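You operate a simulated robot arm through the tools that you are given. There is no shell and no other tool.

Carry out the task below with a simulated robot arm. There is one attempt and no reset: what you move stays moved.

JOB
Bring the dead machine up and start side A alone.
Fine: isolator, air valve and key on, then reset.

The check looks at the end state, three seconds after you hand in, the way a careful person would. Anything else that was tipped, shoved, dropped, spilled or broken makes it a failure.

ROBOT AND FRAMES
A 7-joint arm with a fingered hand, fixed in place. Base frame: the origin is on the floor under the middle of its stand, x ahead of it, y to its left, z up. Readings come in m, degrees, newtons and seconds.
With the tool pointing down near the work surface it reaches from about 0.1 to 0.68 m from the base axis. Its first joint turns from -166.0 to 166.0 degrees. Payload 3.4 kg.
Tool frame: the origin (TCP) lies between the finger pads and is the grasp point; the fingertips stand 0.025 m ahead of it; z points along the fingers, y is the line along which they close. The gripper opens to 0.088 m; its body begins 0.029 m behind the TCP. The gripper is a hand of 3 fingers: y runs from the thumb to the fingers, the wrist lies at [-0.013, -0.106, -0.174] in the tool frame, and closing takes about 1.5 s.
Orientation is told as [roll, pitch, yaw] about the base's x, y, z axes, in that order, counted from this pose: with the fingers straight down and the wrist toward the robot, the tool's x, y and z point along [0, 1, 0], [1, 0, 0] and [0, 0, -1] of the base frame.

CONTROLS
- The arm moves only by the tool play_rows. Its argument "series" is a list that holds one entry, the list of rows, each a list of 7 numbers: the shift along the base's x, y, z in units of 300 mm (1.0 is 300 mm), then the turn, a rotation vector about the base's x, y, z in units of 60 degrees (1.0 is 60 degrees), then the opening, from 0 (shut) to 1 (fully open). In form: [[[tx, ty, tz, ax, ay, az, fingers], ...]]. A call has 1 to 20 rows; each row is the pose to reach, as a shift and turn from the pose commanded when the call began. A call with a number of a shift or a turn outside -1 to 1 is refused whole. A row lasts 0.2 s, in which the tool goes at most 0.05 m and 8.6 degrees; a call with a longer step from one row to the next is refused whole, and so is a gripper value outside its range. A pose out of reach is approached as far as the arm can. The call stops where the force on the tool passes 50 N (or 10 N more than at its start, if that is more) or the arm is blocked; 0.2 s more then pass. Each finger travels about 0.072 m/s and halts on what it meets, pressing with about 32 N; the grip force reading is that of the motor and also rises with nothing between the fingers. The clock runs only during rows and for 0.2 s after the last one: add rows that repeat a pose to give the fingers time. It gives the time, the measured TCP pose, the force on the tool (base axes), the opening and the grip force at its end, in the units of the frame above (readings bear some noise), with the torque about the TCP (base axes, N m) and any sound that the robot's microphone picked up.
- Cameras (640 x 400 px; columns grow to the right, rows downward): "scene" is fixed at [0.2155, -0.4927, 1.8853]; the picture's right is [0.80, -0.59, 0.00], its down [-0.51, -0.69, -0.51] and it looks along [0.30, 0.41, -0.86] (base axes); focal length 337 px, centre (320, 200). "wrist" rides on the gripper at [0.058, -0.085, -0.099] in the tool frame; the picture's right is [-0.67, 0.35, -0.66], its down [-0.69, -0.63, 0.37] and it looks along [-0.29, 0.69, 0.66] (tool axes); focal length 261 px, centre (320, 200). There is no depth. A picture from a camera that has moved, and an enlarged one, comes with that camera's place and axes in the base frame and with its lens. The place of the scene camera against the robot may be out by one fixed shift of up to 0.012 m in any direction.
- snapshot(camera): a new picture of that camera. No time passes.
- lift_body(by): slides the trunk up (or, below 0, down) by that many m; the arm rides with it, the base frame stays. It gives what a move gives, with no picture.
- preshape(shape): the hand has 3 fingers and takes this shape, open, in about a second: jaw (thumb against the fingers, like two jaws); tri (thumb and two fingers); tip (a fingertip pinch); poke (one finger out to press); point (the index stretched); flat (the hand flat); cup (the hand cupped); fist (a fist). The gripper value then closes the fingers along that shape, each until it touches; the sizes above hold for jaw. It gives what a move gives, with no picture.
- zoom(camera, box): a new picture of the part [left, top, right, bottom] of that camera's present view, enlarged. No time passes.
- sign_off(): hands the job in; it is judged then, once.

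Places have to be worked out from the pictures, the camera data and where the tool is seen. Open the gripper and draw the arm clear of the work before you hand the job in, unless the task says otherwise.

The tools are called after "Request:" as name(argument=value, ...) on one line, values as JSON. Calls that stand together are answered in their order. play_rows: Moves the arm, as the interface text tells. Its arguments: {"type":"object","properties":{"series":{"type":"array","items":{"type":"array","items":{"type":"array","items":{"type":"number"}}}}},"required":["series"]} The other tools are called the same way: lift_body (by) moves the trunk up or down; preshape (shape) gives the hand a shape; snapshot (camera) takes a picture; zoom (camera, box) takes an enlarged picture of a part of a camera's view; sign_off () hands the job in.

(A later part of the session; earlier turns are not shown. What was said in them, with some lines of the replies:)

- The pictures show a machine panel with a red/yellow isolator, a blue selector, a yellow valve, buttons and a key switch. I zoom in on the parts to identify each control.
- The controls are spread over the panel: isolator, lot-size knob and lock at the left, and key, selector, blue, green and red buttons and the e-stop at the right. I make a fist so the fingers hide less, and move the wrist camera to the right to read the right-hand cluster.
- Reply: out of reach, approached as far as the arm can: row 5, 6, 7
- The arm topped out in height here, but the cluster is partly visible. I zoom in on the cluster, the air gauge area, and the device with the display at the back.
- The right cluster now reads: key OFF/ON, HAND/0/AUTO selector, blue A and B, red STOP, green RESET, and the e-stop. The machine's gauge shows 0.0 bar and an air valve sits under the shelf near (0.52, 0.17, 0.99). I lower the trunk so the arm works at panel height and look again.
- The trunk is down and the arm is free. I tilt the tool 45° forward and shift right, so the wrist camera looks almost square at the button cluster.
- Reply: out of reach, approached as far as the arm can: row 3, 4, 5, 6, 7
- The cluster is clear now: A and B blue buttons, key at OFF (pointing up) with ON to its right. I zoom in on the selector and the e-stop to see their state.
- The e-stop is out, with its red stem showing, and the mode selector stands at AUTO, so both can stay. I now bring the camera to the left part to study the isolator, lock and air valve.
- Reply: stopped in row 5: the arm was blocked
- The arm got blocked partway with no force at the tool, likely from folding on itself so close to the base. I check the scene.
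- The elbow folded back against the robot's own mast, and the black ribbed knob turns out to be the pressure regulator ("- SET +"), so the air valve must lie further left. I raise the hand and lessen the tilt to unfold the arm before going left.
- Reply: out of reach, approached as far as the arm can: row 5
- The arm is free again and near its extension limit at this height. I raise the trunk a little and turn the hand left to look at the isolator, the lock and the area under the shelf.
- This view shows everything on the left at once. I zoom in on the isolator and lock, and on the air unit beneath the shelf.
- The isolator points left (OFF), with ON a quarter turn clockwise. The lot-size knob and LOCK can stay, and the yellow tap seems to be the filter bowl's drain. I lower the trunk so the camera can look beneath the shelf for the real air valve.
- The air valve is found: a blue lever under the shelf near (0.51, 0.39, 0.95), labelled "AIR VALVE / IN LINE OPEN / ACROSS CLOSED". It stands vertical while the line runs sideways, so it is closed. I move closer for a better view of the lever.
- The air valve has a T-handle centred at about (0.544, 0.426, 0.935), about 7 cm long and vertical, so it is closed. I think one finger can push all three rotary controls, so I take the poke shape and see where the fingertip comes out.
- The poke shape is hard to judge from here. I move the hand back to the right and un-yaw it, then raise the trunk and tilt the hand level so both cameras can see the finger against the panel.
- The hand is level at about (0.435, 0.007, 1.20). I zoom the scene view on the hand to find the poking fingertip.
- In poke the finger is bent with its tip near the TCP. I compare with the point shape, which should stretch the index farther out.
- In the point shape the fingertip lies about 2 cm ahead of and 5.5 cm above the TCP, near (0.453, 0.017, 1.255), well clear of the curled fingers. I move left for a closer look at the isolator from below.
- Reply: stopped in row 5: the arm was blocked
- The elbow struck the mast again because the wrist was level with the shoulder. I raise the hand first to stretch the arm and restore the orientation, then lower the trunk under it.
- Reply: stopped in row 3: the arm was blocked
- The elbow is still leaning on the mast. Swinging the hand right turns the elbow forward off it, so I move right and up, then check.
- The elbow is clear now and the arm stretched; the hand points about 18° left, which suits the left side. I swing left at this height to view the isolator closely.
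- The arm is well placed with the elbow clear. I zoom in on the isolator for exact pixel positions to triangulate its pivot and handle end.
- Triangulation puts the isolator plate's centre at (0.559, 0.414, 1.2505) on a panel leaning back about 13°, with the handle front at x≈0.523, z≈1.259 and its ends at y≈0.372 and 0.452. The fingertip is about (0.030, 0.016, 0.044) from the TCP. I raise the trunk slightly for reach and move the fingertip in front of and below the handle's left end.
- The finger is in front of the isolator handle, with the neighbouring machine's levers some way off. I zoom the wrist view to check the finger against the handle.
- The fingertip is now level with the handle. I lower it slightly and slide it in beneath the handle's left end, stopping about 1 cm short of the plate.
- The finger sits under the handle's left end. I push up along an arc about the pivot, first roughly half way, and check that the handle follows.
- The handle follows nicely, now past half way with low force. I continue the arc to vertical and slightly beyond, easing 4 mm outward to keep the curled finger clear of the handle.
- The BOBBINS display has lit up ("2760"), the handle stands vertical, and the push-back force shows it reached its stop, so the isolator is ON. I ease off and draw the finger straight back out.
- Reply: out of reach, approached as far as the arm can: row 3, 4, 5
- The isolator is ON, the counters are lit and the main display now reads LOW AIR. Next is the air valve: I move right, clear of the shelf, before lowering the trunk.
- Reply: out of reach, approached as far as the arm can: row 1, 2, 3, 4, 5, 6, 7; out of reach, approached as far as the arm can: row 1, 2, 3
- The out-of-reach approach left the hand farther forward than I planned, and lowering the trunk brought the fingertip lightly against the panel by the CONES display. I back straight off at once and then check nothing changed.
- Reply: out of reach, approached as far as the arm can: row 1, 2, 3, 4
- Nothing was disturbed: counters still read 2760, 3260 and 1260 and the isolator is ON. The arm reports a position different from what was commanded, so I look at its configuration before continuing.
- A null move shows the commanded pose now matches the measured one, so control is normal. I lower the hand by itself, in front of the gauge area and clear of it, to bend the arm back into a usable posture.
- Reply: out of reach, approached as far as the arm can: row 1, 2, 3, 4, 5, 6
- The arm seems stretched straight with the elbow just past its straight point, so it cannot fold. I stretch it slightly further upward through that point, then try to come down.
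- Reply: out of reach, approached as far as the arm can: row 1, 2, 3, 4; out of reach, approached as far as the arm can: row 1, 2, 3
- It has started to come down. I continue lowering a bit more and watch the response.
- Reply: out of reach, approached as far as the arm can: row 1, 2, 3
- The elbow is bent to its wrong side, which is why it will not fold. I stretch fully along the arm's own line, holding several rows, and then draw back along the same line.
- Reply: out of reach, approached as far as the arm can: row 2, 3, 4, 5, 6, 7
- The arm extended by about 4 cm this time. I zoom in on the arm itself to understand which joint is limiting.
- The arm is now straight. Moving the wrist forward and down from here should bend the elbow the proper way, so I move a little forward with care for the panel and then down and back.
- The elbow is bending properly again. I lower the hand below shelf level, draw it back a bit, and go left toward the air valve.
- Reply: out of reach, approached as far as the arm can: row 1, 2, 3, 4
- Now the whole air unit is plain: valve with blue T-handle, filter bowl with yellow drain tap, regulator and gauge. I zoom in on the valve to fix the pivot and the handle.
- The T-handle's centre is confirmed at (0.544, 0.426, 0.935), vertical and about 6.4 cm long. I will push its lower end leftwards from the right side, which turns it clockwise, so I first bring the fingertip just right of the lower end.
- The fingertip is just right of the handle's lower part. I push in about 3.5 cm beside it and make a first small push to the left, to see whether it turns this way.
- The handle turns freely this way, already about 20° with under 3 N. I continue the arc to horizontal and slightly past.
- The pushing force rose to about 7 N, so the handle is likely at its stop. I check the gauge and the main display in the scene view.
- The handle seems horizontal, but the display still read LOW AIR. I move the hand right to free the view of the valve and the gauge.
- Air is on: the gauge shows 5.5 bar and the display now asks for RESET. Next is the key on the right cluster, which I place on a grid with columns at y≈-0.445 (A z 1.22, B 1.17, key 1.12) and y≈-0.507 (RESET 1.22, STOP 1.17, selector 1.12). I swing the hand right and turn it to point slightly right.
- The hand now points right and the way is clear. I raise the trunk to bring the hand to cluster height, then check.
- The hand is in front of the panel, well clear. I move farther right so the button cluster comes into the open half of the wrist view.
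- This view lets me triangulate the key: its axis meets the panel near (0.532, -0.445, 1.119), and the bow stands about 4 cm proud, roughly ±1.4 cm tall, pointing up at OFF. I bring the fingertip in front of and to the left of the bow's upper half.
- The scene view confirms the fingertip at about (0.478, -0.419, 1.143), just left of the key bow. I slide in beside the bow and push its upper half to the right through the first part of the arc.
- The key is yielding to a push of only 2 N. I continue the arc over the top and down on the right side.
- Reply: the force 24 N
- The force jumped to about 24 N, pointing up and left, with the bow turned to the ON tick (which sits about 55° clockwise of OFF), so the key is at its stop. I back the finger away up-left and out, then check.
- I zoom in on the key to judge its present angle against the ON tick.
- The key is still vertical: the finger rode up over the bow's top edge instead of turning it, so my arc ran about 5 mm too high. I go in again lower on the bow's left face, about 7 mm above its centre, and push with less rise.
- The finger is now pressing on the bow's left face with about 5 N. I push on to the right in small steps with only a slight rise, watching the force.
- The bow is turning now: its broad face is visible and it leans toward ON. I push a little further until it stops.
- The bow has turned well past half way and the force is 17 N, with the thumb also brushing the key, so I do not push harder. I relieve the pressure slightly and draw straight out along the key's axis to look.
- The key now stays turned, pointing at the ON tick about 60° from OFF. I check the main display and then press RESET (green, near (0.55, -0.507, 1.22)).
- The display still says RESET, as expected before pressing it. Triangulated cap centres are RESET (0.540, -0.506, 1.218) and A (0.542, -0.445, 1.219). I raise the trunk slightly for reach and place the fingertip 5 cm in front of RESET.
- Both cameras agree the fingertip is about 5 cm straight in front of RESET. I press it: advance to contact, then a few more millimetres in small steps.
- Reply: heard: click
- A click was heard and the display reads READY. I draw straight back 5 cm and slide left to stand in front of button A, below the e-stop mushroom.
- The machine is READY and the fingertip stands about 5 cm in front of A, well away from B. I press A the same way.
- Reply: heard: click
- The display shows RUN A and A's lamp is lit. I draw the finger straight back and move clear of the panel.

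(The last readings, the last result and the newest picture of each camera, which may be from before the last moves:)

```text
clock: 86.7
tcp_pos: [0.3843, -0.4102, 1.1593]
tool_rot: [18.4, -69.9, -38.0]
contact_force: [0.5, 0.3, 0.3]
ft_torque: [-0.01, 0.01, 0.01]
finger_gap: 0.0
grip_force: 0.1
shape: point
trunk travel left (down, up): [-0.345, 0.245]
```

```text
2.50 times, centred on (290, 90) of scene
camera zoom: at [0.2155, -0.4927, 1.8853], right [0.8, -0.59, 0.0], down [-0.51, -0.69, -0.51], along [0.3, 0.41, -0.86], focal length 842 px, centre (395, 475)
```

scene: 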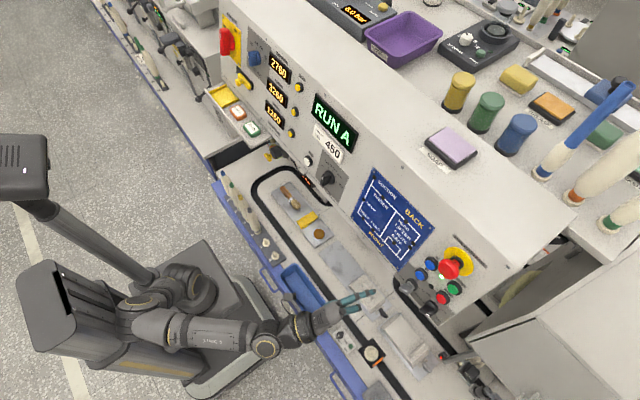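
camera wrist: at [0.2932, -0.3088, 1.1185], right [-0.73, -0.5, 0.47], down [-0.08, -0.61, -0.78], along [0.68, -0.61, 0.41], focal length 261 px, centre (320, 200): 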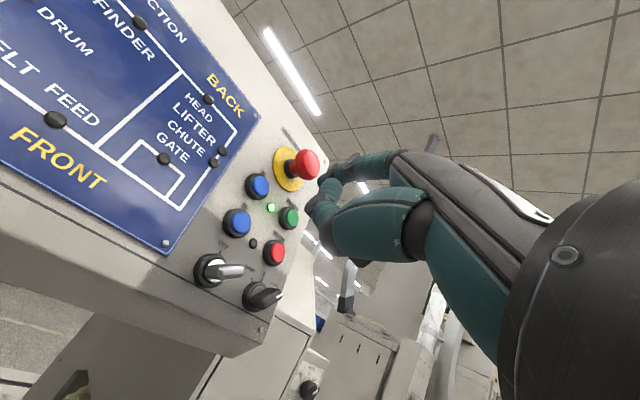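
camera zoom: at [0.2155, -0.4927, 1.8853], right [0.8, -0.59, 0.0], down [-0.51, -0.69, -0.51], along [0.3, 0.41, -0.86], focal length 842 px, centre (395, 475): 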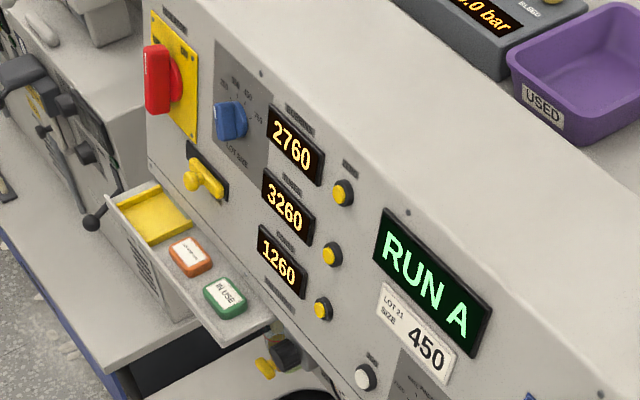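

The end state looks right: RUN A on the display, A's lamp green and B's dark, isolator and key ON, the counters and other controls unchanged. I draw back a bit more and open the hand.

Request:
play_rows(series=[[[-0.05, 0, 0, 0, 0, 0, 1], [-0.1, 0.0, 0, 0, 0, 0, 1], [-0.15, 0.0, 0, 0, 0, 0, 1]]])

Request:
preshape(shape="jaw")

Request:
snapshot(camera="scene")

Request:
snapshot(camera="wrist")

```text
clock: 87.5
tcp_pos: [0.3388, -0.4089, 1.1589]
tool_rot: [18.5, -69.9, -38.2]
contact_force: [-0.3, 1.0, -0.2]
ft_torque: [0.02, 0.0, -0.03]
finger_gap: 0.0
grip_force: 0.0
shape: point
trunk travel left (down, up): [-0.345, 0.245]
```

```text
clock: 88.4
tcp_pos: [0.3387, -0.4084, 1.1605]
tool_rot: [18.4, -70.0, -38.0]
contact_force: [-0.4, 0.4, -0.2]
ft_torque: [-0.01, 0.0, -0.01]
finger_gap: 0.0876
grip_force: 0.0
shape: jaw
trunk travel left (down, up): [-0.345, 0.245]
```

```text
taken
```

scene: 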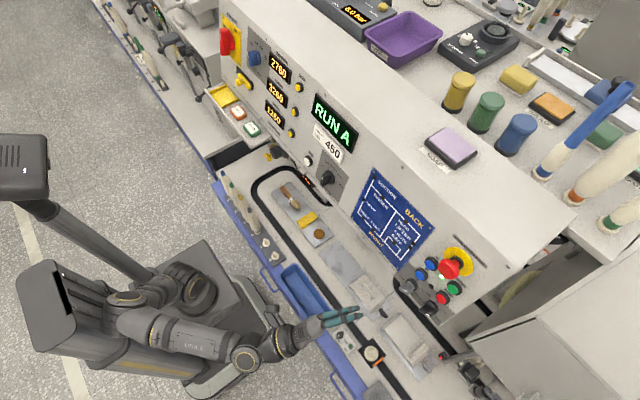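

```text
taken
camera wrist: at [0.2474, -0.3083, 1.1192], right [-0.73, -0.5, 0.47], down [-0.08, -0.61, -0.78], along [0.68, -0.61, 0.41], focal length 261 px, centre (320, 200)
```

wrist: 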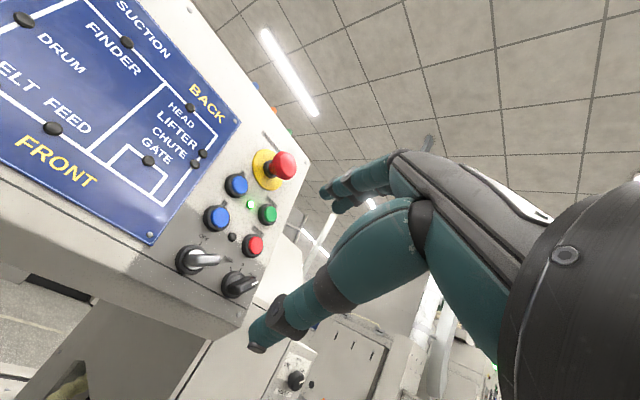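

The hand is open and about 15 cm clear of the panel. The display shows RUN A with only A's lamp lit, the isolator and key stay ON, and nothing else has moved, so I hand the job in.

Request:
sign_off()

```text
The job is handed in.
```

The machine is up and running side A alone: the display reads RUN A, lamp A is lit and lamp B is dark.

- **Isolator:** turned to ON; the counters and display came up.
- **Air valve:** opened; the gauge read 5.5 bar when I last checked it, against a marked minimum of 5.
- **Key:** now at ON. My first push slipped over it without turning it; the second turned it and it stayed.
- **RESET, then A:** each clicked when pressed, and the display went from READY to RUN A.

- **Panel contact:** while I was lowering the arm, the fingertip touched the panel by the CONES counter at about 10 N. I backed off at once; the counters still read 2760, 3260 and 1260, and nothing looked moved or damaged.
- **Arm against its own mast:** the elbow was blocked twice by what looked like the robot's own mast. I re-routed each time.
- **Lot size:** the selector looks set to about 350, while the lot 21 sign says 450. You didn't ask for it to be changed, so I left it.

The hand is open and about 15 cm clear of the panel.
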